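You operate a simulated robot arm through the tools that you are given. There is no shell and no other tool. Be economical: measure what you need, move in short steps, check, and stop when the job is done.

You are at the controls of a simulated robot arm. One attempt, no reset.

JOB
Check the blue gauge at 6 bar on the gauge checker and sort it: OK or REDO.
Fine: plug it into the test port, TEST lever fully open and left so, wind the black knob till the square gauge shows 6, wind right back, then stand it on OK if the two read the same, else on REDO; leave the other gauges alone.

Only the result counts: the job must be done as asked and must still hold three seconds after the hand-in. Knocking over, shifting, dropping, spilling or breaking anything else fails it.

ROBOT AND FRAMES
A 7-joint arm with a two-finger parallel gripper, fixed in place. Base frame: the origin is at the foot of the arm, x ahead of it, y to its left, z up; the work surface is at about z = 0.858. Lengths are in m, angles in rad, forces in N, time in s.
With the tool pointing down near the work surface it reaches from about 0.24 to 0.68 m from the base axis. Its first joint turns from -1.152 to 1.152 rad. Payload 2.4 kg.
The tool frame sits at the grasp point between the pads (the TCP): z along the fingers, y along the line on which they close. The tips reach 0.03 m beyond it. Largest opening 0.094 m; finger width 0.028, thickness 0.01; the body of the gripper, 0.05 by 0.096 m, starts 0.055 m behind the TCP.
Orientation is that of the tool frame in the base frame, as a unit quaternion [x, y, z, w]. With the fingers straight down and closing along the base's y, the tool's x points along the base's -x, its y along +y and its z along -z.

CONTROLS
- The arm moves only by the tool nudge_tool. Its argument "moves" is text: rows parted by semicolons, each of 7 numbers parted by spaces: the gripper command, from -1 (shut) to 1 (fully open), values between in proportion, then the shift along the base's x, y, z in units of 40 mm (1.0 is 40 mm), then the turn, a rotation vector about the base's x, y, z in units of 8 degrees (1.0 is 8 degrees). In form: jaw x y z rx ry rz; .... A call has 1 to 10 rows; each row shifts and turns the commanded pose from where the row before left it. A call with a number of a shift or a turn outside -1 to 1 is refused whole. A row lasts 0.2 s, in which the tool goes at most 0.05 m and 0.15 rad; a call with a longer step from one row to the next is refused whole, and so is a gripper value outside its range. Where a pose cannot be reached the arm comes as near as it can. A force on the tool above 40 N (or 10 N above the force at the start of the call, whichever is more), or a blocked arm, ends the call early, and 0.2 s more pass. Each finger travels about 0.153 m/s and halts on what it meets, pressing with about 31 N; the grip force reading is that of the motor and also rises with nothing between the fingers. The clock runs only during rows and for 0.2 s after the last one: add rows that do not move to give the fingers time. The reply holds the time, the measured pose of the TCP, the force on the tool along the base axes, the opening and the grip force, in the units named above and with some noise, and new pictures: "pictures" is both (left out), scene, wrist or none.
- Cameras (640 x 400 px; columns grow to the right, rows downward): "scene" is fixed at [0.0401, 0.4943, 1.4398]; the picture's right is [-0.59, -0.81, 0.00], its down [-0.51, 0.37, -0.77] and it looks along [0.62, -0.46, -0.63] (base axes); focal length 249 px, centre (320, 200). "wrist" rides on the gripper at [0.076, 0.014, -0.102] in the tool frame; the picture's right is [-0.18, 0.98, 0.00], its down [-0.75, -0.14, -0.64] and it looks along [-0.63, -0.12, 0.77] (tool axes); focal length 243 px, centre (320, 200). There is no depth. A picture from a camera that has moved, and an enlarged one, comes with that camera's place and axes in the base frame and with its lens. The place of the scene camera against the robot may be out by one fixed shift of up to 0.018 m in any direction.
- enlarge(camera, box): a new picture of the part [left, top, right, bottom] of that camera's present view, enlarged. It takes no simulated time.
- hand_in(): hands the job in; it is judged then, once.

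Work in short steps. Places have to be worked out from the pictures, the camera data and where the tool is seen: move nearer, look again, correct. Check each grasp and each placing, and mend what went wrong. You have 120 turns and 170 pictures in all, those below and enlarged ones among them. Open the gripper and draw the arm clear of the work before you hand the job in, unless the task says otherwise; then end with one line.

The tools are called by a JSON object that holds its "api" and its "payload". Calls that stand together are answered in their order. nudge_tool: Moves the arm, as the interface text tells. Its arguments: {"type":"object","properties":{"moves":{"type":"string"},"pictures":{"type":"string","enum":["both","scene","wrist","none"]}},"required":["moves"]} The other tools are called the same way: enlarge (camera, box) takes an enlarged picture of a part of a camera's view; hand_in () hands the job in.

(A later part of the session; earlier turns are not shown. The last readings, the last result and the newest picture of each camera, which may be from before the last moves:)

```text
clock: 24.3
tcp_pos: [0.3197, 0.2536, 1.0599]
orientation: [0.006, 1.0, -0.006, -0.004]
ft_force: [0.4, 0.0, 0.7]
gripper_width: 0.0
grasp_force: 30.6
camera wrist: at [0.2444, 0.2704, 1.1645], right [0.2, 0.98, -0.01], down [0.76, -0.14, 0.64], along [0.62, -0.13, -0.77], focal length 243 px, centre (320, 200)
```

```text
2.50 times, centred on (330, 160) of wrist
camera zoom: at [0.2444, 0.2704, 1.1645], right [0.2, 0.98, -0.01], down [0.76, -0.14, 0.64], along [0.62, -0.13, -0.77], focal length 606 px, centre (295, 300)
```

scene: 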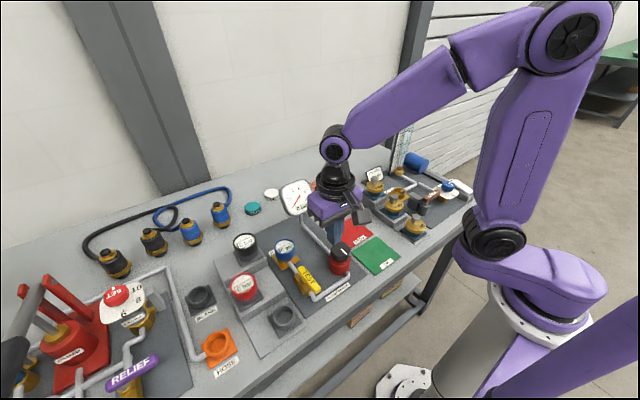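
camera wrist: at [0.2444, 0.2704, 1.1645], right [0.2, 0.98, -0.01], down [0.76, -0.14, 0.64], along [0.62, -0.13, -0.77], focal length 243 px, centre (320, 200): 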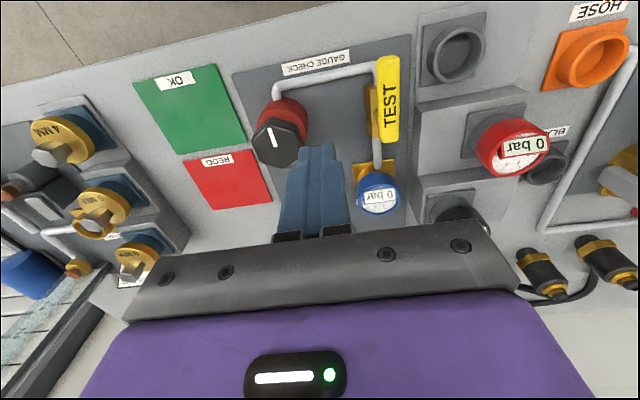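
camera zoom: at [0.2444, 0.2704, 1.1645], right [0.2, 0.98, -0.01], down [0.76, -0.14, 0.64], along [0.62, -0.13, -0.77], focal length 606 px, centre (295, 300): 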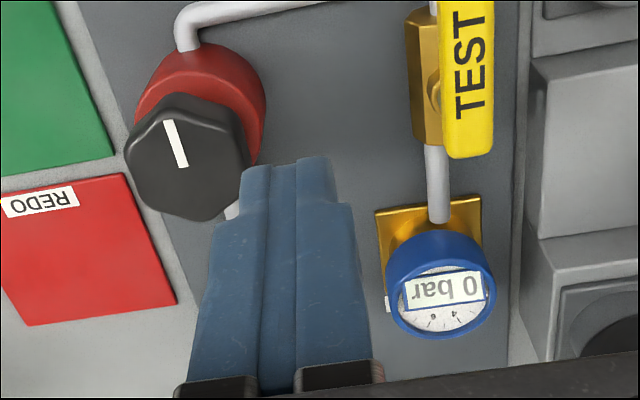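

The TEST lever is fully open, in line with the pipe. Next I'll straighten the small tilt and put the wrist camera above the knob to measure it.

{"api": "nudge_tool", "payload": {"moves": "-1 0.7 -0.45 0 0.086 -0.057 0.086;-1 0.7 -0.45 0 0 0 0;0 0.7 -0.45 0 0 0 0;1 0.7 -0.45 -0.3 0 0 0", "pictures": "wrist"}}

{"api": "enlarge", "payload": {"camera": "wrist", "box": [260, 0, 400, 110]}}

```text
clock: 25.3
tcp_pos: [0.4336, 0.1824, 1.0485]
orientation: [-0.001, 1.0, 0.001, 0.0]
ft_force: [0.1, 0.0, 1.0]
gripper_width: 0.0941
grasp_force: 0.1
camera wrist: at [0.3562, 0.1967, 1.1519], right [0.18, 0.98, 0.0], down [0.75, -0.14, 0.64], along [0.63, -0.12, -0.77], focal length 243 px, centre (320, 200)
```

wrist: 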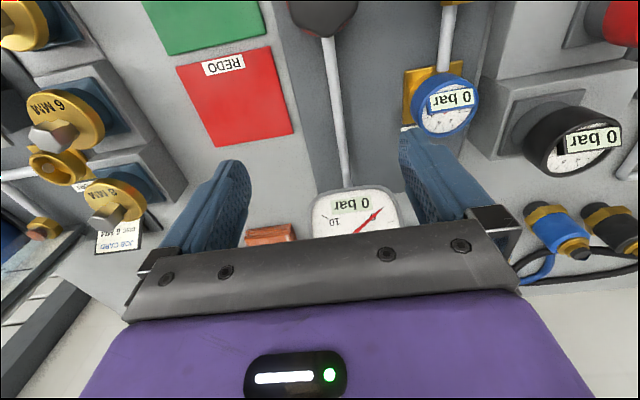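

```text
3.64 times, centred on (330, 55) of wrist
camera zoom: at [0.3562, 0.1967, 1.1519], right [0.18, 0.98, 0.0], down [0.75, -0.14, 0.64], along [0.63, -0.12, -0.77], focal length 882 px, centre (284, 727)
```

zoom: 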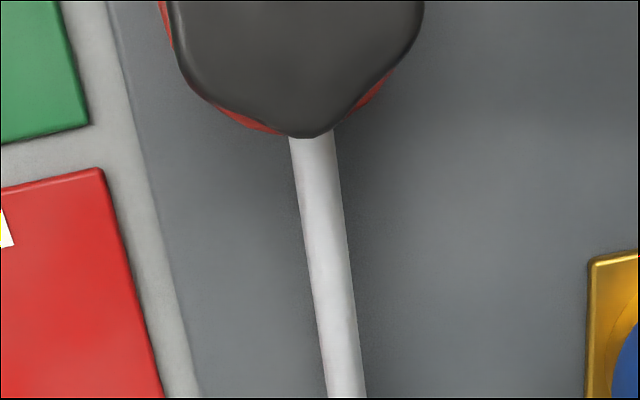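

The knob is cut off at the top of the picture, so I'll step back 35 mm.

{"api": "nudge_tool", "payload": {"moves": "1 -0.9 0 0 0 0 0;1 0 0 0 0 0 0", "pictures": "wrist"}}

{"api": "enlarge", "payload": {"camera": "wrist", "box": [260, 0, 390, 110]}}

```text
clock: 25.9
tcp_pos: [0.3952, 0.183, 1.0489]
orientation: [-0.001, 1.0, 0.0, 0.0]
ft_force: [0.3, -0.4, 0.0]
gripper_width: 0.0941
grasp_force: 0.0
camera wrist: at [0.3191, 0.1973, 1.1524], right [0.18, 0.98, 0.0], down [0.75, -0.14, 0.64], along [0.63, -0.12, -0.77], focal length 243 px, centre (320, 200)
```

wrist: 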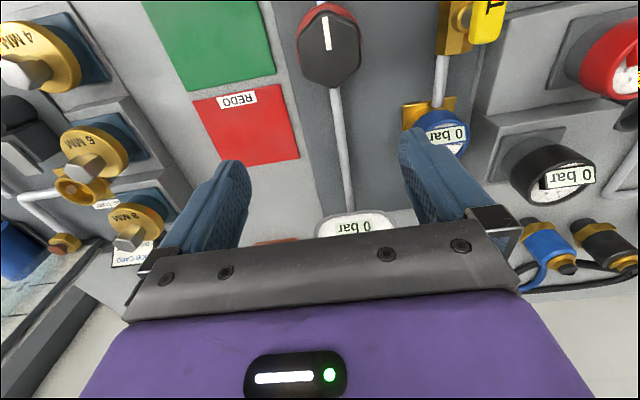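

```text
3.64 times, centred on (325, 55) of wrist
camera zoom: at [0.3191, 0.1973, 1.1524], right [0.18, 0.98, 0.0], down [0.75, -0.14, 0.64], along [0.63, -0.12, -0.77], focal length 882 px, centre (302, 727)
```

zoom: 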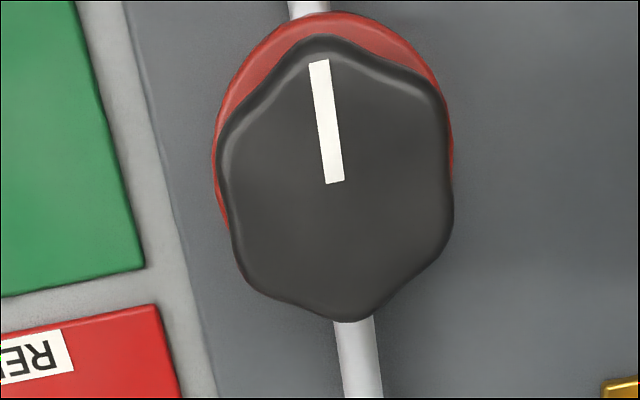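

The knob is centred at (0.353, 0.1985) with flats facing ±y, which suits this grip direction. I'm moving over it and partway down.

{"api": "nudge_tool", "payload": {"moves": "1 -0.5 0.2 -0.3 0 0 0;1 -0.55 0.2 -0.7 0 0 0;1 0 0 -0.8 0 0 0;1 0 0 0 0 0 0", "pictures": "both"}}

{"api": "enlarge", "payload": {"camera": "scene", "box": [270, 170, 390, 290]}}

```text
clock: 26.9
tcp_pos: [0.3547, 0.1976, 0.9757]
orientation: [0.001, 1.0, 0.0, -0.001]
ft_force: [-0.6, 0.6, 0.9]
gripper_width: 0.0938
grasp_force: 0.0
camera wrist: at [0.2772, 0.2133, 1.0792], right [0.18, 0.98, 0.0], down [0.75, -0.14, 0.64], along [0.63, -0.12, -0.77], focal length 243 px, centre (320, 200)
```

scene: 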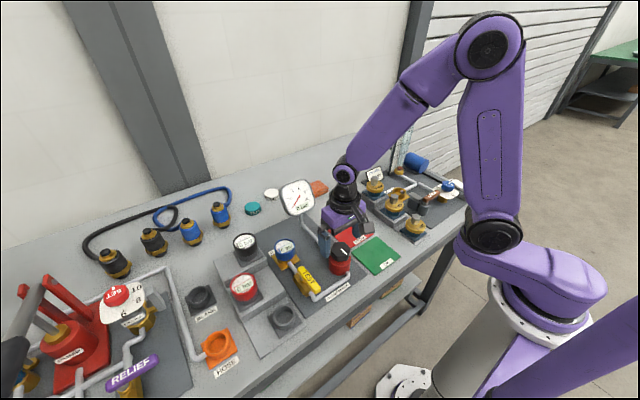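
wrist: 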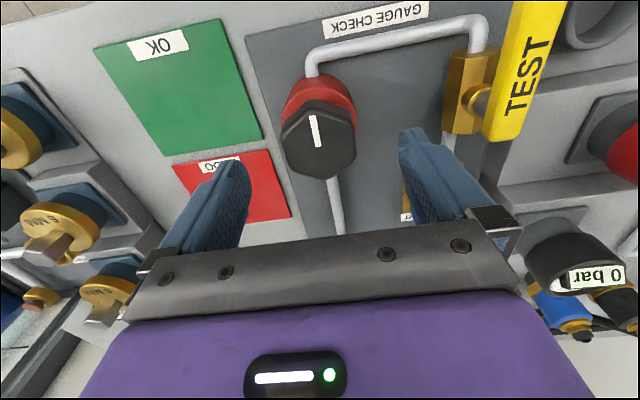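

```text
3.33 times, centred on (330, 230) of scene
camera zoom: at [0.0401, 0.4943, 1.4398], right [-0.59, -0.81, 0.0], down [-0.51, 0.37, -0.77], along [0.62, -0.46, -0.63], focal length 829 px, centre (287, 100)
```

zoom: 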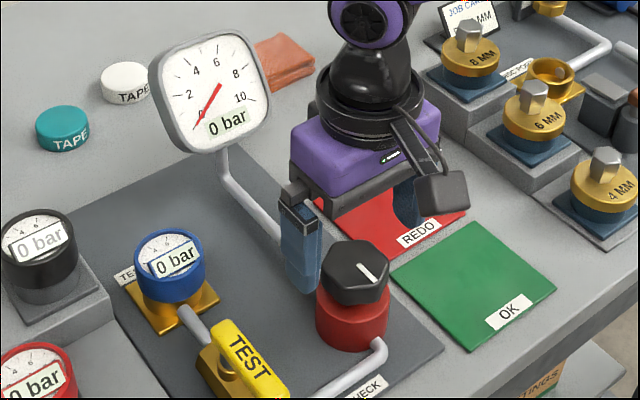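

Well aligned. I'll lower to 0.924 and close on the knob.

{"api": "nudge_tool", "payload": {"moves": "1 -0.02 0.02 -0.5 0 0 0;1 0 0 -0.5 0 0 0;1 0 0 -0.28 0 0 0;0 0 0 0 0 0 0;-1 0 0 0 0 0 0;-1 0 0 0 0 0 0", "pictures": "both"}}

```text
clock: 28.3
tcp_pos: [0.3533, 0.1977, 0.9245]
orientation: [0.0, 1.0, -0.001, -0.001]
ft_force: [1.9, -6.2, -1.3]
gripper_width: 0.0586
grasp_force: 45.4
camera wrist: at [0.2759, 0.2128, 1.0281], right [0.18, 0.98, 0.0], down [0.75, -0.14, 0.64], along [0.63, -0.12, -0.77], focal length 243 px, centre (320, 200)
```

scene: 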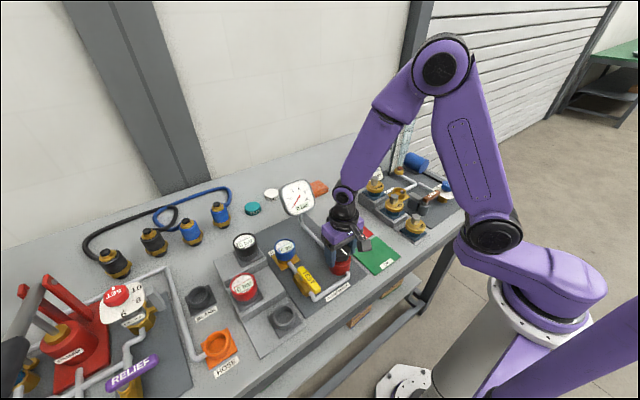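
wrist: 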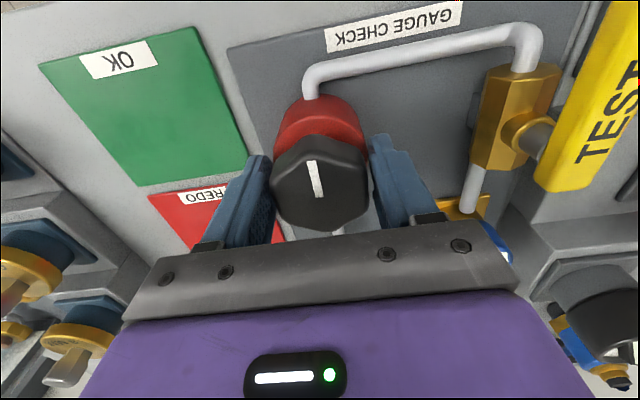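

The knob is gripped at 0.0586 m. I'll turn it 24° clockwise and read the square gauge.

{"api": "nudge_tool", "payload": {"moves": "-1 0 0 0 0 0 -0.8;-1 0 0 0 0 0 -0.8;-1 0 0 0 0 0 -0.8;-1 0 0 0 0 0 -0.6", "pictures": "both"}}

{"api": "enlarge", "payload": {"camera": "scene", "box": [230, 170, 330, 270]}}

```text
clock: 29.3
tcp_pos: [0.3527, 0.1989, 0.9248]
orientation: [0.207, 0.978, 0.0, -0.001]
ft_force: [-0.9, -0.1, -8.9]
gripper_width: 0.059
grasp_force: 44.8
camera wrist: at [0.2881, 0.2432, 1.0282], right [0.57, 0.82, 0.0], down [0.63, -0.43, 0.64], along [0.53, -0.36, -0.77], focal length 243 px, centre (320, 200)
```

scene: 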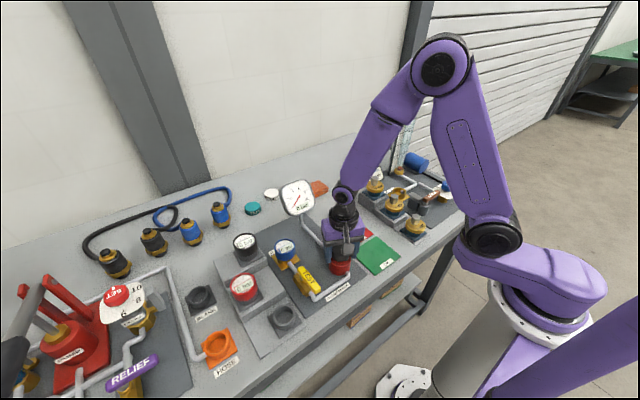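
wrist: 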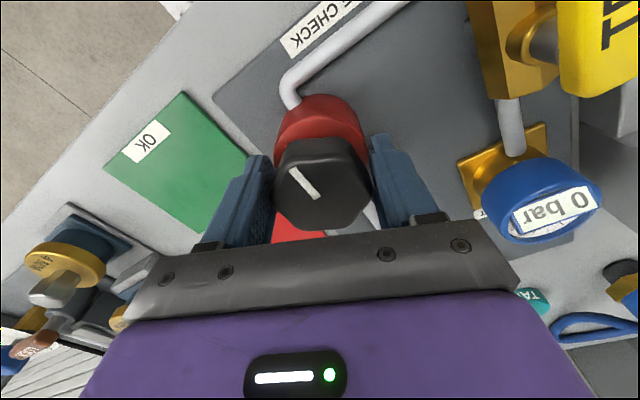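

```text
4.00 times, centred on (280, 220) of scene
camera zoom: at [0.0402, 0.4943, 1.4398], right [-0.59, -0.81, 0.0], down [-0.51, 0.37, -0.77], along [0.62, -0.46, -0.63], focal length 995 px, centre (480, 120)
```

zoom: 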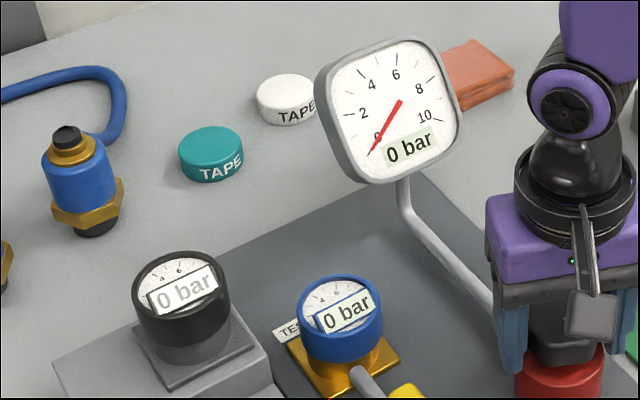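

The knob didn't turn: its mark stayed put while the hand rotated, so clockwise looks blocked. I'll rotate back and on counter-clockwise.

{"api": "nudge_tool", "payload": {"moves": "-1 0 0 0 0 0 0.8;-1 0 0 0 0 0 0.8;-1 0 0 0 0 0 0.8;-1 0 0 0 0 0 0.6;-1 0 0 0 0 0 0.6;-1 0 0 0 0 0 0.6;-1 0 0 0 0 0 0.6", "pictures": "both"}}

{"api": "enlarge", "payload": {"camera": "scene", "box": [230, 170, 330, 270]}}

```text
clock: 30.9
tcp_pos: [0.3533, 0.1983, 0.9248]
orientation: [-0.12, 0.993, 0.0, -0.001]
ft_force: [-1.9, -2.4, -2.5]
gripper_width: 0.0588
grasp_force: 45.3
camera wrist: at [0.2752, 0.1937, 1.0284], right [-0.06, 1.0, 0.0], down [0.77, 0.04, 0.64], along [0.64, 0.04, -0.77], focal length 243 px, centre (320, 200)
```

scene: 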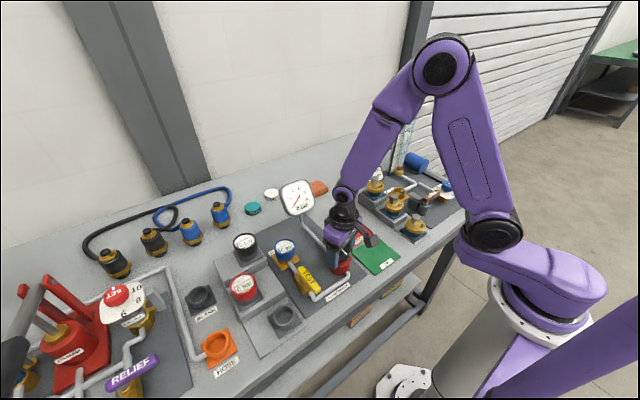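
wrist: 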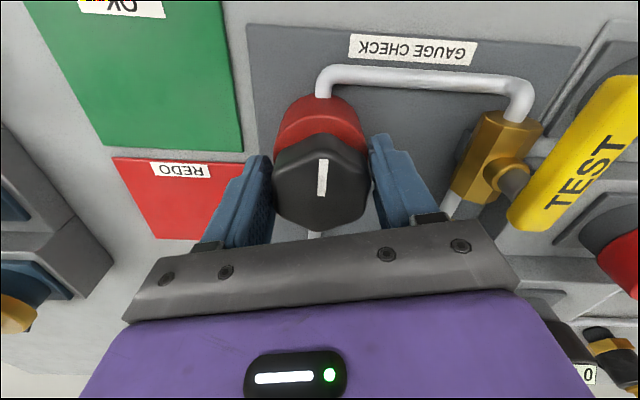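

```text
4.00 times, centred on (280, 220) of scene
camera zoom: at [0.0401, 0.4942, 1.4398], right [-0.59, -0.81, 0.0], down [-0.51, 0.37, -0.77], along [0.62, -0.46, -0.63], focal length 995 px, centre (480, 120)
```

zoom: 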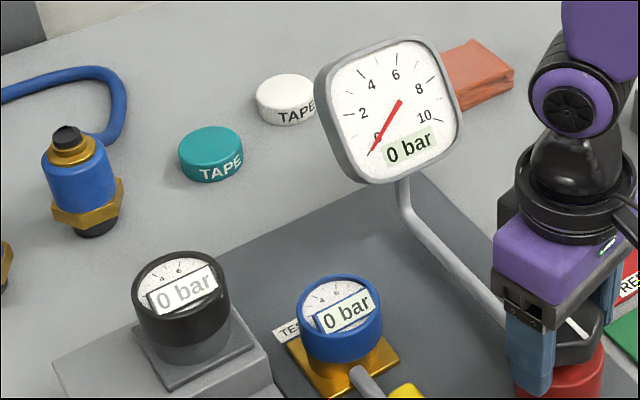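

The mark still points to -x, and at 0.0588 m the fingers were closed on the red base, not the knob. I'll open, square up to the flats, rise 10 mm and close again.

{"api": "nudge_tool", "payload": {"moves": "0 0 0 0 0 0 0;0.5 0 0 0.25 0 0 -0.6;0.5 0 0 0 0 0 -0.6;0.5 0 0 0 0 0 -0.55;-0.5 0 0 0 0 0 0;-1 0 0 0 0 0 0;-1 0 0 0 0 0 0", "pictures": "wrist"}}

```text
clock: 32.5
tcp_pos: [0.3541, 0.1991, 0.9347]
orientation: [-0.003, 1.0, 0.0, -0.001]
ft_force: [0.5, -3.4, 1.7]
gripper_width: 0.0513
grasp_force: 44.1
camera wrist: at [0.2765, 0.2122, 1.0386], right [0.18, 0.98, 0.0], down [0.76, -0.14, 0.64], along [0.63, -0.11, -0.77], focal length 243 px, centre (320, 200)
```

wrist: 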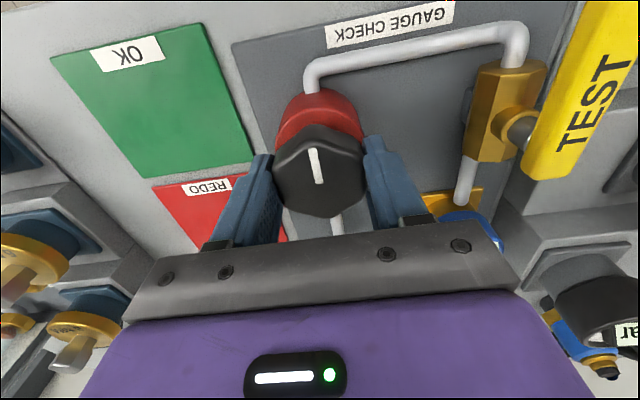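

Now it is on the knob flats at 0.051 m. I'll turn 24° clockwise.

{"api": "nudge_tool", "payload": {"moves": "-1 0 0 0 0 0 -0.75;-1 0 0 0 0 0 -0.75;-1 0 0 0 0 0 -0.75;-1 0 0 0 0 0 -0.75", "pictures": "wrist"}}

{"api": "enlarge", "payload": {"camera": "scene", "box": [230, 170, 330, 270]}}

```text
clock: 33.5
tcp_pos: [0.3541, 0.1983, 0.934]
orientation: [0.206, 0.979, 0.0, 0.0]
ft_force: [-0.2, -0.3, -0.8]
gripper_width: 0.0513
grasp_force: 45.8
camera wrist: at [0.2887, 0.2426, 1.0384], right [0.56, 0.83, 0.0], down [0.63, -0.43, 0.64], along [0.53, -0.36, -0.77], focal length 243 px, centre (320, 200)
```

wrist: 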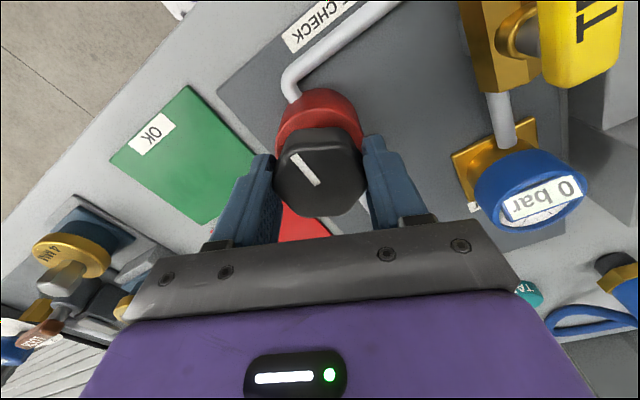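

```text
4.00 times, centred on (280, 220) of scene
camera zoom: at [0.0401, 0.4943, 1.4398], right [-0.59, -0.81, 0.0], down [-0.51, 0.37, -0.77], along [0.62, -0.46, -0.63], focal length 995 px, centre (480, 120)
```

zoom: 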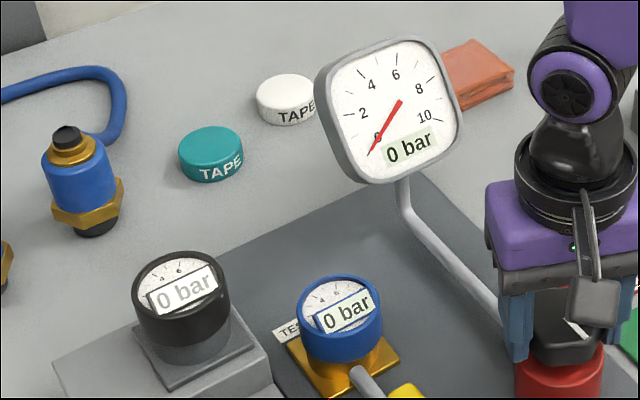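

The knob held against clockwise and the grip slipped, which fits a zero stop. I'll turn counter-clockwise by 32°.

{"api": "nudge_tool", "payload": {"moves": "-1 0 0 0 0 0 0.8;-1 0 0 0 0 0 0.8;-1 0 0 0 0 0 0.8;-1 0 0 0 0 0 0.8;-1 0 0 0 0 0 0.8", "pictures": "wrist"}}

{"api": "enlarge", "payload": {"camera": "scene", "box": [230, 170, 330, 270]}}

```text
clock: 34.7
tcp_pos: [0.354, 0.1985, 0.9337]
orientation: [-0.074, 0.997, 0.0, 0.001]
ft_force: [4.7, -5.5, 10.6]
gripper_width: 0.0513
grasp_force: 45.4
camera wrist: at [0.2752, 0.2012, 1.0384], right [0.04, 1.0, 0.0], down [0.77, -0.03, 0.64], along [0.64, -0.02, -0.77], focal length 243 px, centre (320, 200)
```

wrist: 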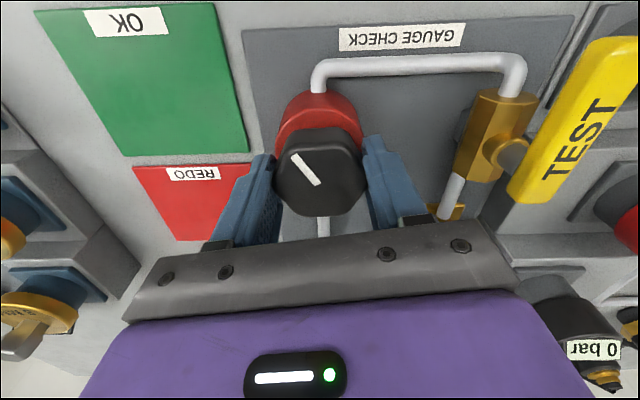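

```text
4.00 times, centred on (280, 220) of scene
camera zoom: at [0.0401, 0.4941, 1.4399], right [-0.59, -0.81, 0.0], down [-0.51, 0.37, -0.77], along [0.62, -0.46, -0.63], focal length 995 px, centre (480, 120)
```

zoom: 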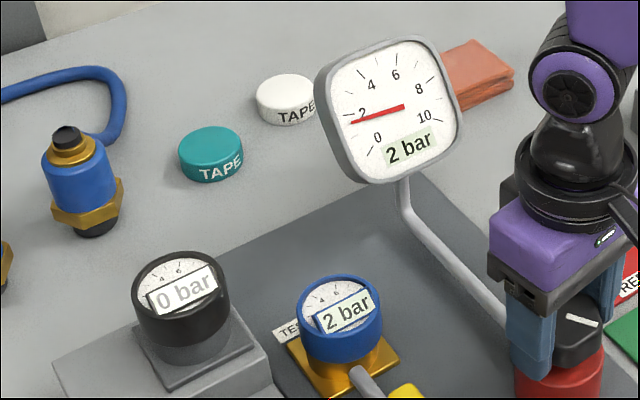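

Counter-clockwise works: 32° gives about 2 bar on both gauges. I'll continue 40° more.

{"api": "nudge_tool", "payload": {"moves": "-1 0 0 0 0 0 0.8;-1 0 0 0 0 0 0.8;-1 0 0 0 0 0 0.8;-1 0 0 0 0 0 0.8;-1 0 0 0 0 0 0.8;-1 0 0 0 0 0 0.8;-1 0 0 0 0 0 0.4", "pictures": "wrist"}}

{"api": "enlarge", "payload": {"camera": "scene", "box": [230, 170, 330, 270]}}

```text
clock: 36.3
tcp_pos: [0.3542, 0.1979, 0.9347]
orientation: [-0.424, 0.906, 0.0, 0.0]
ft_force: [13.8, -22.1, 14.8]
gripper_width: 0.051
grasp_force: 45.2
camera wrist: at [0.2933, 0.1485, 1.0384], right [-0.64, 0.77, 0.0], down [0.59, 0.49, 0.64], along [0.49, 0.41, -0.77], focal length 243 px, centre (320, 200)
```

wrist: 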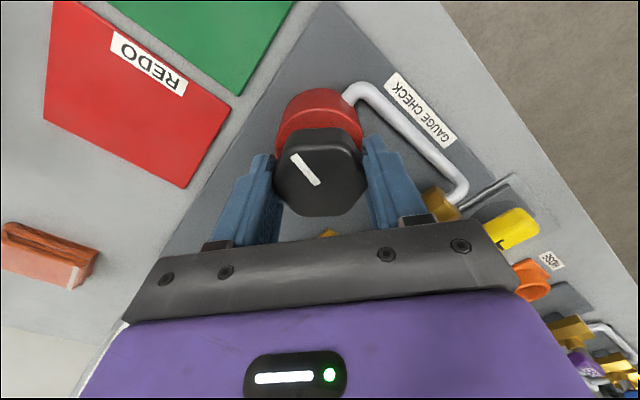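

```text
4.00 times, centred on (280, 220) of scene
camera zoom: at [0.0404, 0.4936, 1.4401], right [-0.59, -0.81, 0.0], down [-0.51, 0.38, -0.77], along [0.62, -0.46, -0.63], focal length 995 px, centre (480, 120)
```

zoom: 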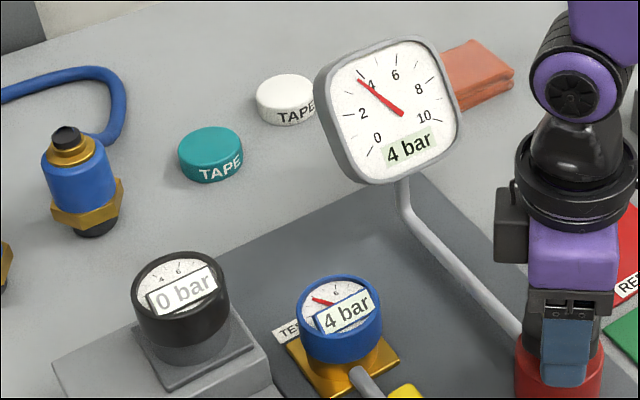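

It reads about 4 bar at about 74°. I'm adding 40° more in smaller steps.

{"api": "nudge_tool", "payload": {"moves": "-1 0 0 0 0 0 0.7;-1 0 0 0 0 0 0.7;-1 0 0 0 0 0 0.7;-1 0 0 0 0 0 0.7;-1 0 0 0 0 0 0.7;-1 0 0 0 0 0 0.7", "pictures": "none"}}

{"api": "enlarge", "payload": {"camera": "scene", "box": [270, 170, 330, 270]}}

```text
clock: 37.7
tcp_pos: [0.355, 0.1985, 0.9339]
orientation: [-0.666, 0.746, 0.0, 0.0]
ft_force: [19.7, -20.8, 6.6]
gripper_width: 0.0513
grasp_force: 45.0
```

```text
4.00 times, centred on (300, 220) of scene
camera zoom: at [0.0406, 0.4937, 1.44], right [-0.59, -0.81, 0.0], down [-0.51, 0.37, -0.77], along [0.62, -0.46, -0.63], focal length 995 px, centre (400, 120)
```

zoom: 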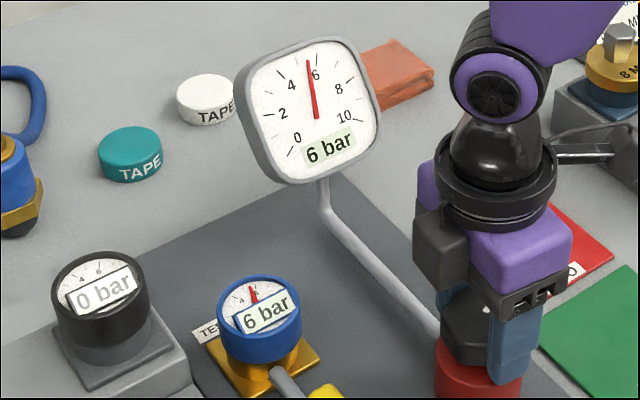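

Both read about 6 bar. I'll zoom in hard on both dials.

{"api": "enlarge", "payload": {"camera": "scene", "box": [272, 172, 322, 222]}}

{"api": "enlarge", "payload": {"camera": "scene", "box": [268, 230, 304, 266]}}

```text
8.00 times, centred on (297, 197) of scene
camera zoom: at [0.0406, 0.4937, 1.44], right [-0.59, -0.81, 0.0], down [-0.51, 0.37, -0.77], along [0.62, -0.46, -0.63], focal length 1990 px, centre (504, 224)
```

zoom: 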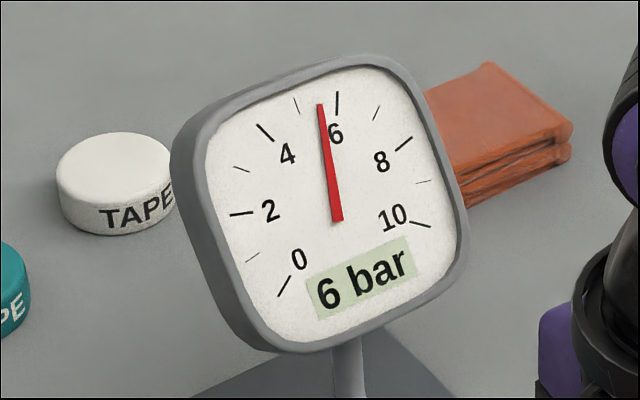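

```text
11.11 times, centred on (286, 248) of scene
camera zoom: at [0.0406, 0.4937, 1.44], right [-0.59, -0.81, 0.0], down [-0.51, 0.37, -0.77], along [0.62, -0.46, -0.63], focal length 2763 px, centre (698, -333)
```

zoom: 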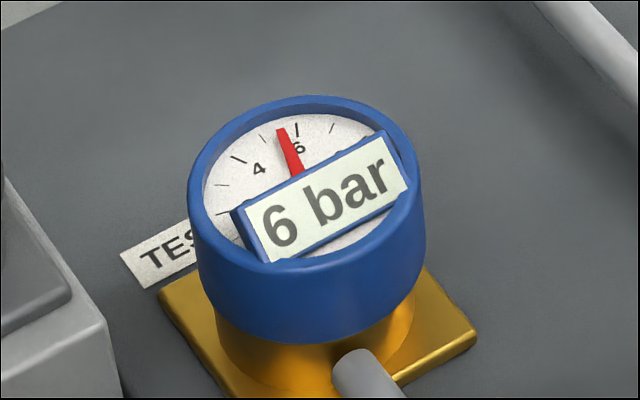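

The square needle is at about 5.6 and the display is rounding up. I'm turning about 7° more.

{"api": "nudge_tool", "payload": {"moves": "-1 0 0 0 0 0 0.5;-1 0 0 0 0 0 0.4;-1 0 0 0 0 0 0", "pictures": "none"}}

{"api": "enlarge", "payload": {"camera": "scene", "box": [272, 172, 322, 222]}}

{"api": "enlarge", "payload": {"camera": "scene", "box": [268, 230, 304, 266]}}

```text
clock: 38.5
tcp_pos: [0.3543, 0.199, 0.9345]
orientation: [0.712, -0.702, 0.0, -0.001]
ft_force: [23.1, -16.3, -6.8]
gripper_width: 0.0512
grasp_force: 45.0
```

```text
8.00 times, centred on (297, 197) of scene
camera zoom: at [0.0408, 0.4939, 1.4399], right [-0.59, -0.81, 0.0], down [-0.51, 0.37, -0.77], along [0.62, -0.46, -0.63], focal length 1990 px, centre (504, 224)
```

zoom: 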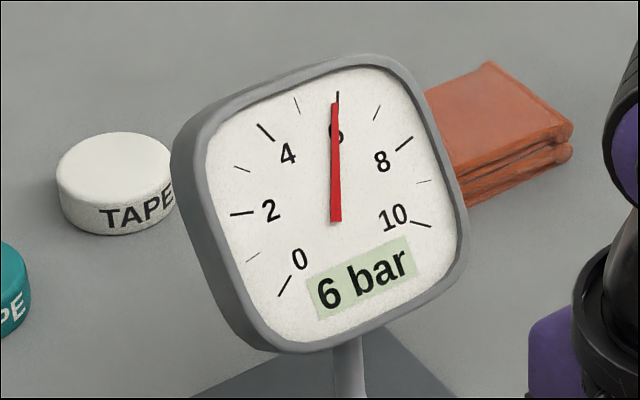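

```text
11.11 times, centred on (286, 248) of scene
camera zoom: at [0.0408, 0.4939, 1.4399], right [-0.59, -0.81, 0.0], down [-0.51, 0.37, -0.77], along [0.62, -0.46, -0.63], focal length 2763 px, centre (698, -333)
```

zoom: 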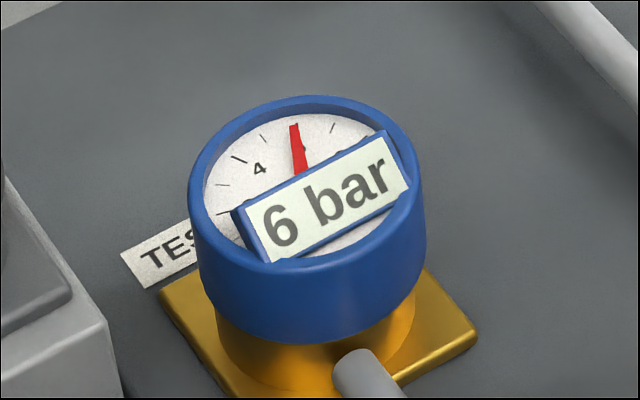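

Both needles are at 6, the square one just a hair under. I'll add 2° and hold for a moment to confirm.

{"api": "nudge_tool", "payload": {"moves": "-1 0 0 0 0 0 0.22;-1 0 0 0 0 0 0;-1 0 0 0 0 0 0;-1 0 0 0 0 0 0;-1 0 0 0 0 0 0", "pictures": "none"}}

{"api": "enlarge", "payload": {"camera": "scene", "box": [272, 172, 322, 222]}}

{"api": "enlarge", "payload": {"camera": "scene", "box": [268, 230, 304, 266]}}

```text
clock: 39.7
tcp_pos: [0.3561, 0.1985, 0.9347]
orientation: [0.722, -0.692, -0.001, 0.001]
ft_force: [29.5, -12.6, -18.0]
gripper_width: 0.0508
grasp_force: 44.6
```

```text
8.00 times, centred on (297, 197) of scene
camera zoom: at [0.0411, 0.4941, 1.4399], right [-0.59, -0.81, 0.0], down [-0.51, 0.37, -0.77], along [0.62, -0.46, -0.63], focal length 1990 px, centre (504, 224)
```

zoom: 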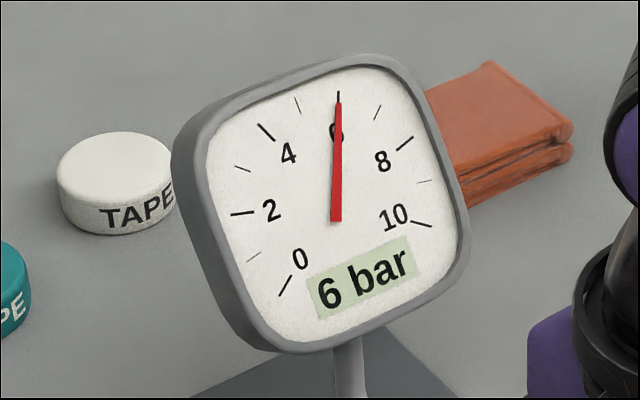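

```text
11.11 times, centred on (286, 248) of scene
camera zoom: at [0.0411, 0.4941, 1.4399], right [-0.59, -0.81, 0.0], down [-0.51, 0.37, -0.77], along [0.62, -0.46, -0.63], focal length 2763 px, centre (698, -333)
```

zoom: 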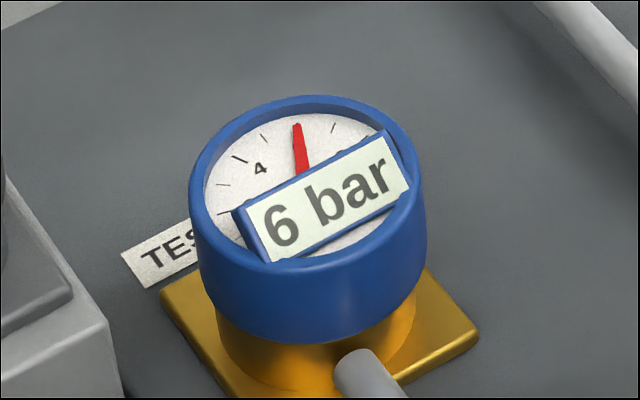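

Both read exactly 6 bar, so the verdict is OK. I'm winding the knob back clockwise to its zero stop.

{"api": "nudge_tool", "payload": {"moves": "-1 0 0 0 0 0 -0.8;-1 0 0 0 0 0 -0.8;-1 0 0 0 0 0 -0.8;-1 0 0 0 0 0 -0.8;-1 0 0 0 0 0 -0.8;-1 0 0 0 0 0 -0.8;-1 0 0 0 0 0 -0.8;-1 0 0 0 0 0 -0.8", "pictures": "none"}}

{"api": "nudge_tool", "payload": {"moves": "-1 0 0 0 0 0 -0.8;-1 0 0 0 0 0 -0.8;-1 0 0 0 0 0 -0.8;-1 0 0 0 0 0 -0.8;-1 0 0 0 0 0 -0.8;-1 0 0 0 0 0 -0.8;-1 0 0 0 0 0 -0.8;-1 0 0 0 0 0 -0.8", "pictures": "wrist"}}

{"api": "enlarge", "payload": {"camera": "scene", "box": [250, 170, 330, 270]}}

```text
clock: 41.5
tcp_pos: [0.3551, 0.1975, 0.9338]
orientation: [-0.352, 0.936, 0.0, 0.001]
ft_force: [29.6, -9.2, -15.6]
gripper_width: 0.0512
grasp_force: 44.9
```

```text
clock: 43.3
tcp_pos: [0.3554, 0.1982, 0.9343]
orientation: [0.088, 0.996, 0.002, 0.001]
ft_force: [24.3, -14.7, -1.7]
gripper_width: 0.0508
grasp_force: 44.6
camera wrist: at [0.281, 0.2257, 1.0383], right [0.35, 0.94, 0.0], down [0.72, -0.27, 0.64], along [0.6, -0.22, -0.77], focal length 243 px, centre (320, 200)
```

wrist: 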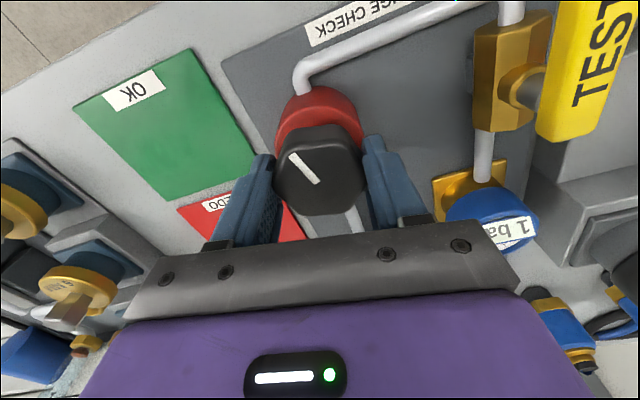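

```text
4.00 times, centred on (290, 220) of scene
camera zoom: at [0.0408, 0.4939, 1.4399], right [-0.59, -0.81, 0.0], down [-0.51, 0.37, -0.77], along [0.62, -0.46, -0.63], focal length 995 px, centre (440, 120)
```

zoom: 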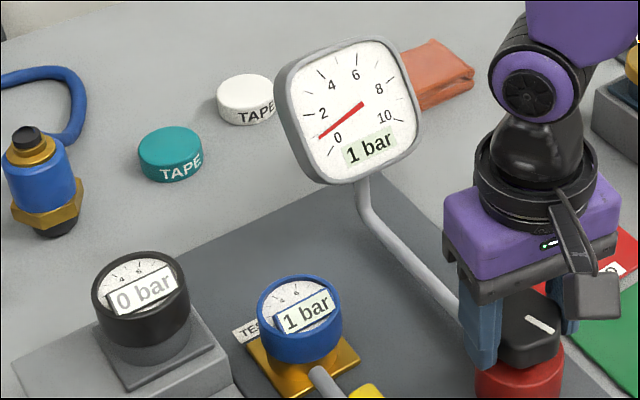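

It's down to about 1 bar. I'll turn another 32° clockwise, past the stop, so the grip slips and the knob is fully home.

{"api": "nudge_tool", "payload": {"moves": "-1 0 0 0 0 0 -0.8;-1 0 0 0 0 0 -0.8;-1 0 0 0 0 0 -0.8;-1 0 0 0 0 0 -0.8;-1 0 0 0 0 0 0", "pictures": "wrist"}}

{"api": "enlarge", "payload": {"camera": "scene", "box": [260, 170, 330, 270]}}

```text
clock: 44.5
tcp_pos: [0.3529, 0.2005, 0.9356]
orientation: [0.302, 0.953, 0.0, 0.0]
ft_force: [-1.3, 10.5, 15.6]
gripper_width: 0.0517
grasp_force: 45.0
camera wrist: at [0.2968, 0.2563, 1.0386], right [0.72, 0.7, 0.0], down [0.54, -0.55, 0.64], along [0.45, -0.46, -0.77], focal length 243 px, centre (320, 200)
```

wrist: 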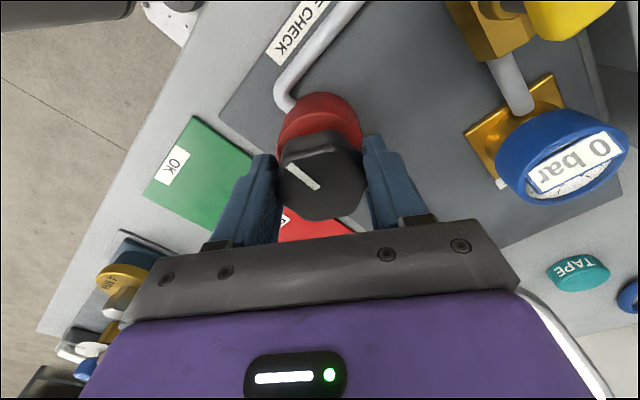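

```text
4.00 times, centred on (295, 220) of scene
camera zoom: at [0.0399, 0.4945, 1.4398], right [-0.59, -0.81, 0.0], down [-0.51, 0.37, -0.77], along [0.62, -0.46, -0.63], focal length 995 px, centre (420, 120)
```

zoom: 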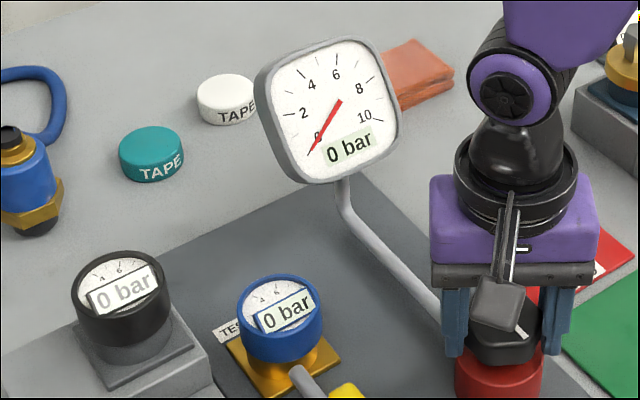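

The pressure is back to 0. I'll press one more 8° into the stop, then open, rise and rotate the hand back to square.

{"api": "nudge_tool", "payload": {"moves": "-1 0 0 0 0 0 -0.8;0 0 0 0 0 0 0;1 0 0 0 0 0 0;1 0 0 0.5 0 0 0;1 0 0 0.9 0 0 0.6;1 0 0 0.9 0 0 1;1 0 0 0 0 0 1;1 0 0 0 0 0 1;1 0 0 0 0 0 1;1 0 0 0 0 0 0.6", "pictures": "both"}}

{"api": "enlarge", "payload": {"camera": "scene", "box": [260, 170, 390, 310]}}

```text
clock: 46.7
tcp_pos: [0.3538, 0.1973, 1.0257]
orientation: [0.0, 1.0, 0.0, -0.001]
ft_force: [0.3, -0.5, 0.8]
gripper_width: 0.0937
grasp_force: 0.0
camera wrist: at [0.2765, 0.2134, 1.1305], right [0.18, 0.98, 0.0], down [0.75, -0.14, 0.64], along [0.63, -0.12, -0.77], focal length 243 px, centre (320, 200)
```

scene: 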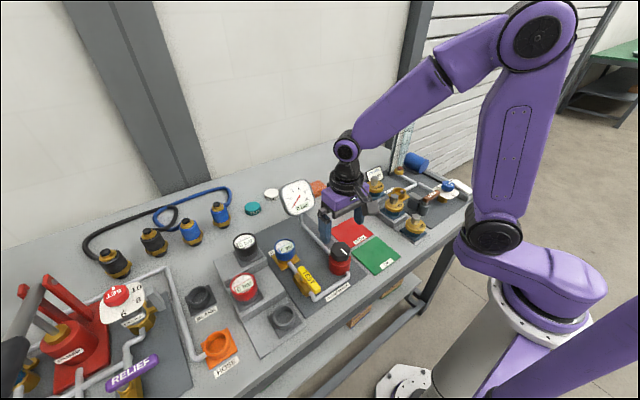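
wrist: 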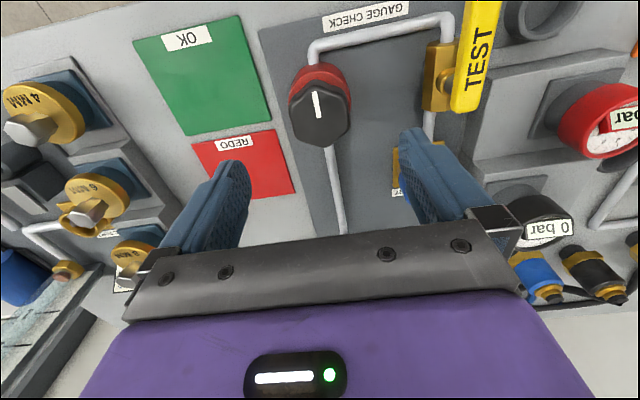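

```text
2.86 times, centred on (325, 240) of scene
camera zoom: at [0.0401, 0.4943, 1.4398], right [-0.59, -0.81, 0.0], down [-0.51, 0.37, -0.77], along [0.62, -0.46, -0.63], focal length 711 px, centre (306, 86)
```

zoom: 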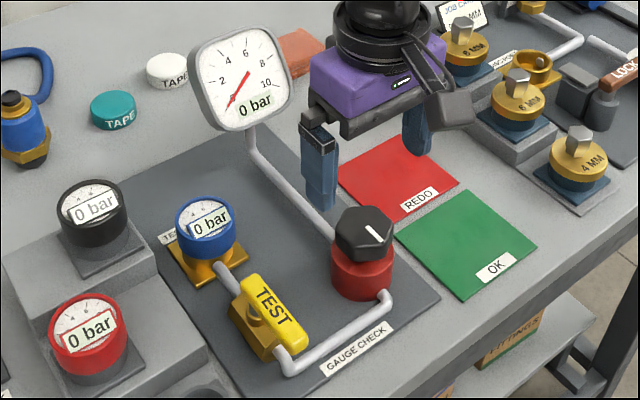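

The knob is back at its start mark, pressure is 0 and the lever is still open. The OK pad centre is at about (0.323, 0.087). I'm returning above the gauge in the port.

{"api": "nudge_tool", "payload": {"moves": "1 0.65 0.65 0 0 0 0;0.6 0.65 0.65 0 0 0 0;0.6 0.65 0.65 0 0 0 0;0.6 0.7 0.72 0 0 0 0;0.6 0 0 -0.7 0 0 0;0.6 0 0 -0.6 0 0 0;0.6 0 0 0 0 0 0", "pictures": "wrist"}}

```text
clock: 48.3
tcp_pos: [0.459, 0.305, 0.973]
orientation: [0.002, 1.0, 0.0, 0.0]
ft_force: [-0.4, 0.1, 0.8]
gripper_width: 0.0753
grasp_force: 0.1
camera wrist: at [0.3818, 0.32, 1.0786], right [0.19, 0.98, 0.0], down [0.75, -0.14, 0.64], along [0.63, -0.12, -0.77], focal length 243 px, centre (320, 200)
```

wrist: 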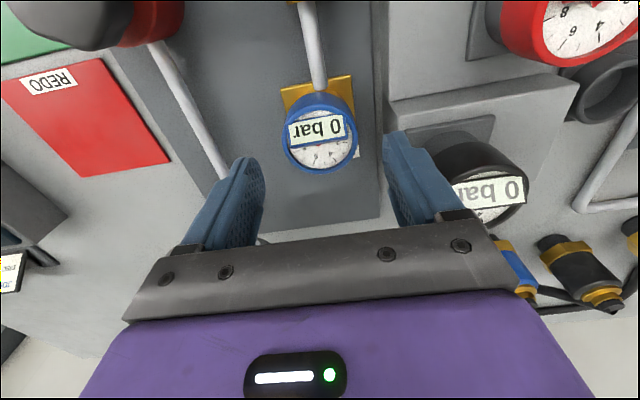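

It's aligned. I'll descend to 0.899, close, and check the grip.

{"api": "nudge_tool", "payload": {"moves": "0.6 0.03 0 -0.7 0 0 0;0.6 0 0 -0.7 0 0 0;0.6 0 0 -0.45 0 0 0;0 0 0 0 0 0 0;-1 0 0 0 0 0 0;-1 0 0 0 0 0 0;-1 0 0 0 0 0 0", "pictures": "wrist"}}

```text
clock: 49.9
tcp_pos: [0.4597, 0.3052, 0.9009]
orientation: [0.002, 1.0, 0.0, 0.0]
ft_force: [0.3, -2.5, 1.6]
gripper_width: 0.0581
grasp_force: 31.1
camera wrist: at [0.383, 0.3206, 1.0049], right [0.19, 0.98, 0.0], down [0.75, -0.14, 0.64], along [0.63, -0.12, -0.77], focal length 243 px, centre (320, 200)
```

wrist: 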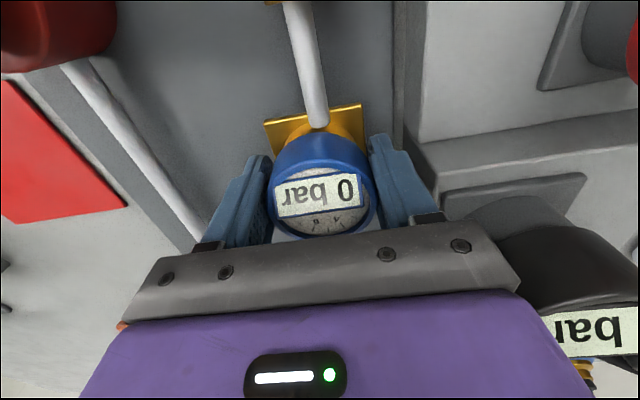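

Gripped at 0.058. I'm lifting slowly and watching.

{"api": "nudge_tool", "payload": {"moves": "-1 0 0 0.1 0 0 0;-1 0 0 0.1 0 0 0;-1 0 0 0.1 0 0 0", "pictures": "wrist"}}

```text
clock: 50.7
tcp_pos: [0.4601, 0.3051, 0.9114]
orientation: [0.003, 1.0, 0.0, -0.001]
ft_force: [0.9, -0.3, -2.2]
gripper_width: 0.0579
grasp_force: 31.2
camera wrist: at [0.3831, 0.3204, 1.0163], right [0.19, 0.98, 0.0], down [0.75, -0.14, 0.64], along [0.63, -0.12, -0.77], focal length 243 px, centre (320, 200)
```

wrist: 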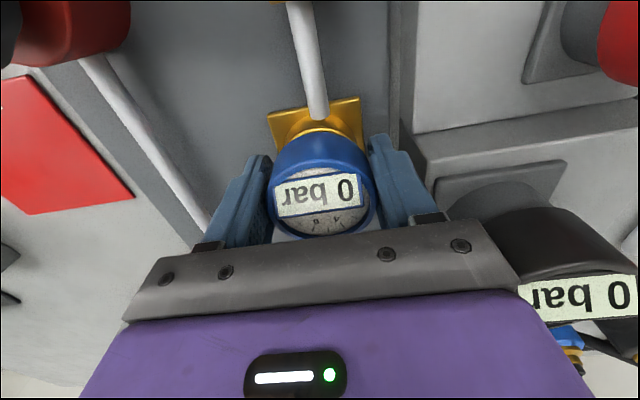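

It's coming out cleanly. I'll raise it to about 1.0 slowly.

{"api": "nudge_tool", "payload": {"moves": "-1 0 0 0.2 0 0 0;-1 0 0 0.2 0 0 0;-1 0 0 0.3 0 0 0;-1 0 0 0.5 0 0 0;-1 0 0 0.6 0 0 0;-1 0 0 0.6 0 0 0", "pictures": "wrist"}}

```text
clock: 52.1
tcp_pos: [0.4605, 0.3053, 1.0078]
orientation: [0.003, 1.0, 0.0, -0.001]
ft_force: [0.6, 0.3, -1.7]
gripper_width: 0.0584
grasp_force: 30.7
camera wrist: at [0.3831, 0.3201, 1.1126], right [0.19, 0.98, 0.0], down [0.75, -0.14, 0.64], along [0.63, -0.12, -0.77], focal length 243 px, centre (320, 200)
```

wrist: 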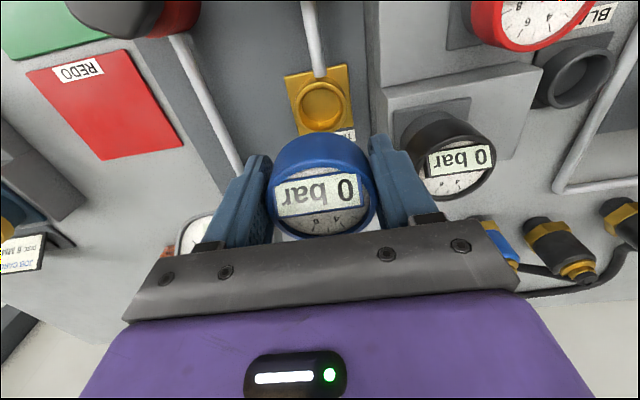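

The gauge is firmly held. I'm carrying it over to the OK pad at (0.323, 0.087), in gentle steps.

{"api": "nudge_tool", "payload": {"moves": "-1 -0.3 -0.4 0.1 0 0 0;-1 -0.4 -0.6 0 0 0 0;-1 -0.4 -0.65 0 0 0 0;-1 -0.4 -0.65 0 0 0 0;-1 -0.4 -0.65 0 0 0 0;-1 -0.4 -0.65 0 0 0 0;-1 -0.4 -0.65 0 0 0 0;-1 -0.4 -0.65 0 0 0 0;-1 -0.33 -0.55 0 0 0 0;-1 0 0 0 0 0 0", "pictures": "both"}}

```text
clock: 54.3
tcp_pos: [0.3238, 0.088, 1.0131]
orientation: [0.002, 1.0, 0.0, 0.0]
ft_force: [0.3, 0.1, -2.1]
gripper_width: 0.0583
grasp_force: 31.1
camera wrist: at [0.2462, 0.1022, 1.1168], right [0.19, 0.98, 0.0], down [0.75, -0.14, 0.64], along [0.63, -0.12, -0.77], focal length 243 px, centre (320, 200)
```

scene: 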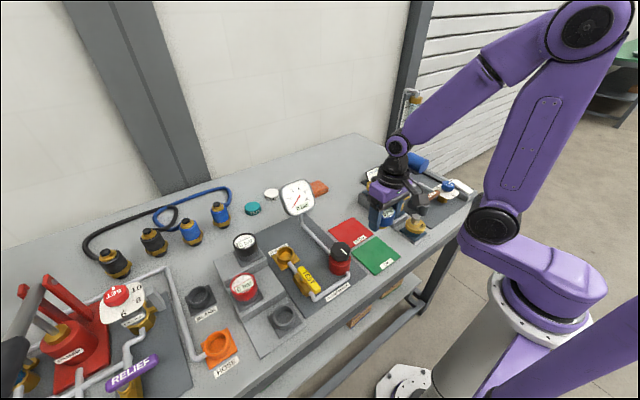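
wrist: 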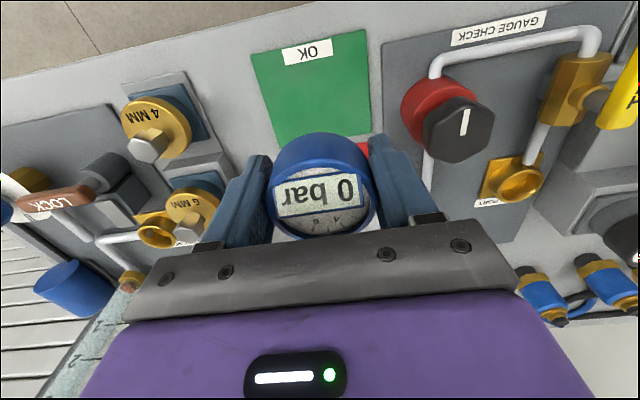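

The gauge is over the pad centre. I'm descending to just above contact.

{"api": "nudge_tool", "payload": {"moves": "-1 0 -0.04 -0.6 0 0 0;-1 0 0 -0.6 0 0 0;-1 0 0 -0.5 0 0 0;-1 0 0 -0.4 0 0 0;-1 0 0 -0.15 0 0 0", "pictures": "both"}}

{"api": "enlarge", "payload": {"camera": "scene", "box": [320, 180, 440, 290]}}

```text
clock: 55.5
tcp_pos: [0.3242, 0.0861, 0.9231]
orientation: [0.001, 1.0, 0.0, 0.0]
ft_force: [0.9, -0.1, -1.1]
gripper_width: 0.0582
grasp_force: 31.4
camera wrist: at [0.2461, 0.101, 1.0265], right [0.19, 0.98, 0.0], down [0.75, -0.14, 0.64], along [0.63, -0.12, -0.77], focal length 243 px, centre (320, 200)
```

scene: 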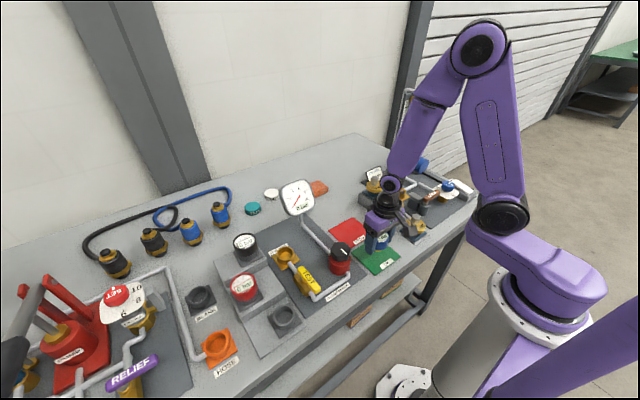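
wrist: 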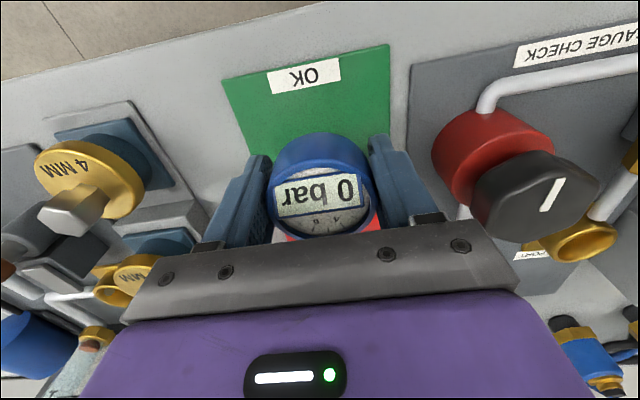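

```text
3.64 times, centred on (380, 235) of scene
camera zoom: at [0.0401, 0.4943, 1.4398], right [-0.59, -0.81, 0.0], down [-0.51, 0.37, -0.77], along [0.62, -0.46, -0.63], focal length 904 px, centre (102, 73)
```

zoom: 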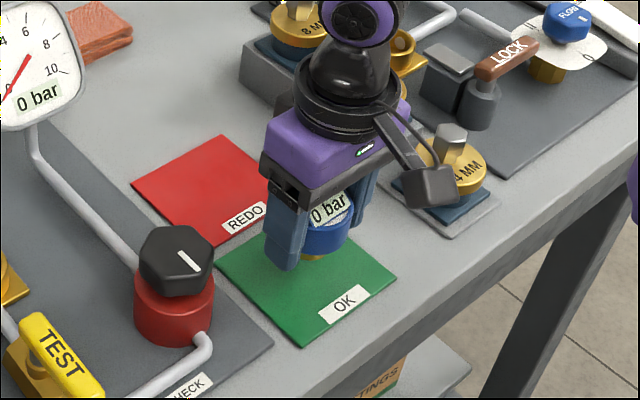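

Clear all round. I'm lowering in small steps until contact.

{"api": "nudge_tool", "payload": {"moves": "-1 0 0 -0.1 0 0 0;-1 0 0 -0.1 0 0 0;-1 0 0 -0.08 0 0 0;-1 0 0 -0.08 0 0 0", "pictures": "none"}}

{"api": "nudge_tool", "payload": {"moves": "-1 0 0 -0.05 0 0 0;-1 0 0 -0.05 0 0 0", "pictures": "none"}}

```text
clock: 56.5
tcp_pos: [0.3235, 0.0865, 0.9075]
orientation: [0.002, 1.0, 0.0, -0.001]
ft_force: [-0.2, -0.7, -1.7]
gripper_width: 0.0583
grasp_force: 31.3
```

```text
clock: 57.1
tcp_pos: [0.3236, 0.0874, 0.9035]
orientation: [0.002, 1.0, 0.0, -0.001]
ft_force: [0.0, -0.5, -1.9]
gripper_width: 0.0582
grasp_force: 31.3
```

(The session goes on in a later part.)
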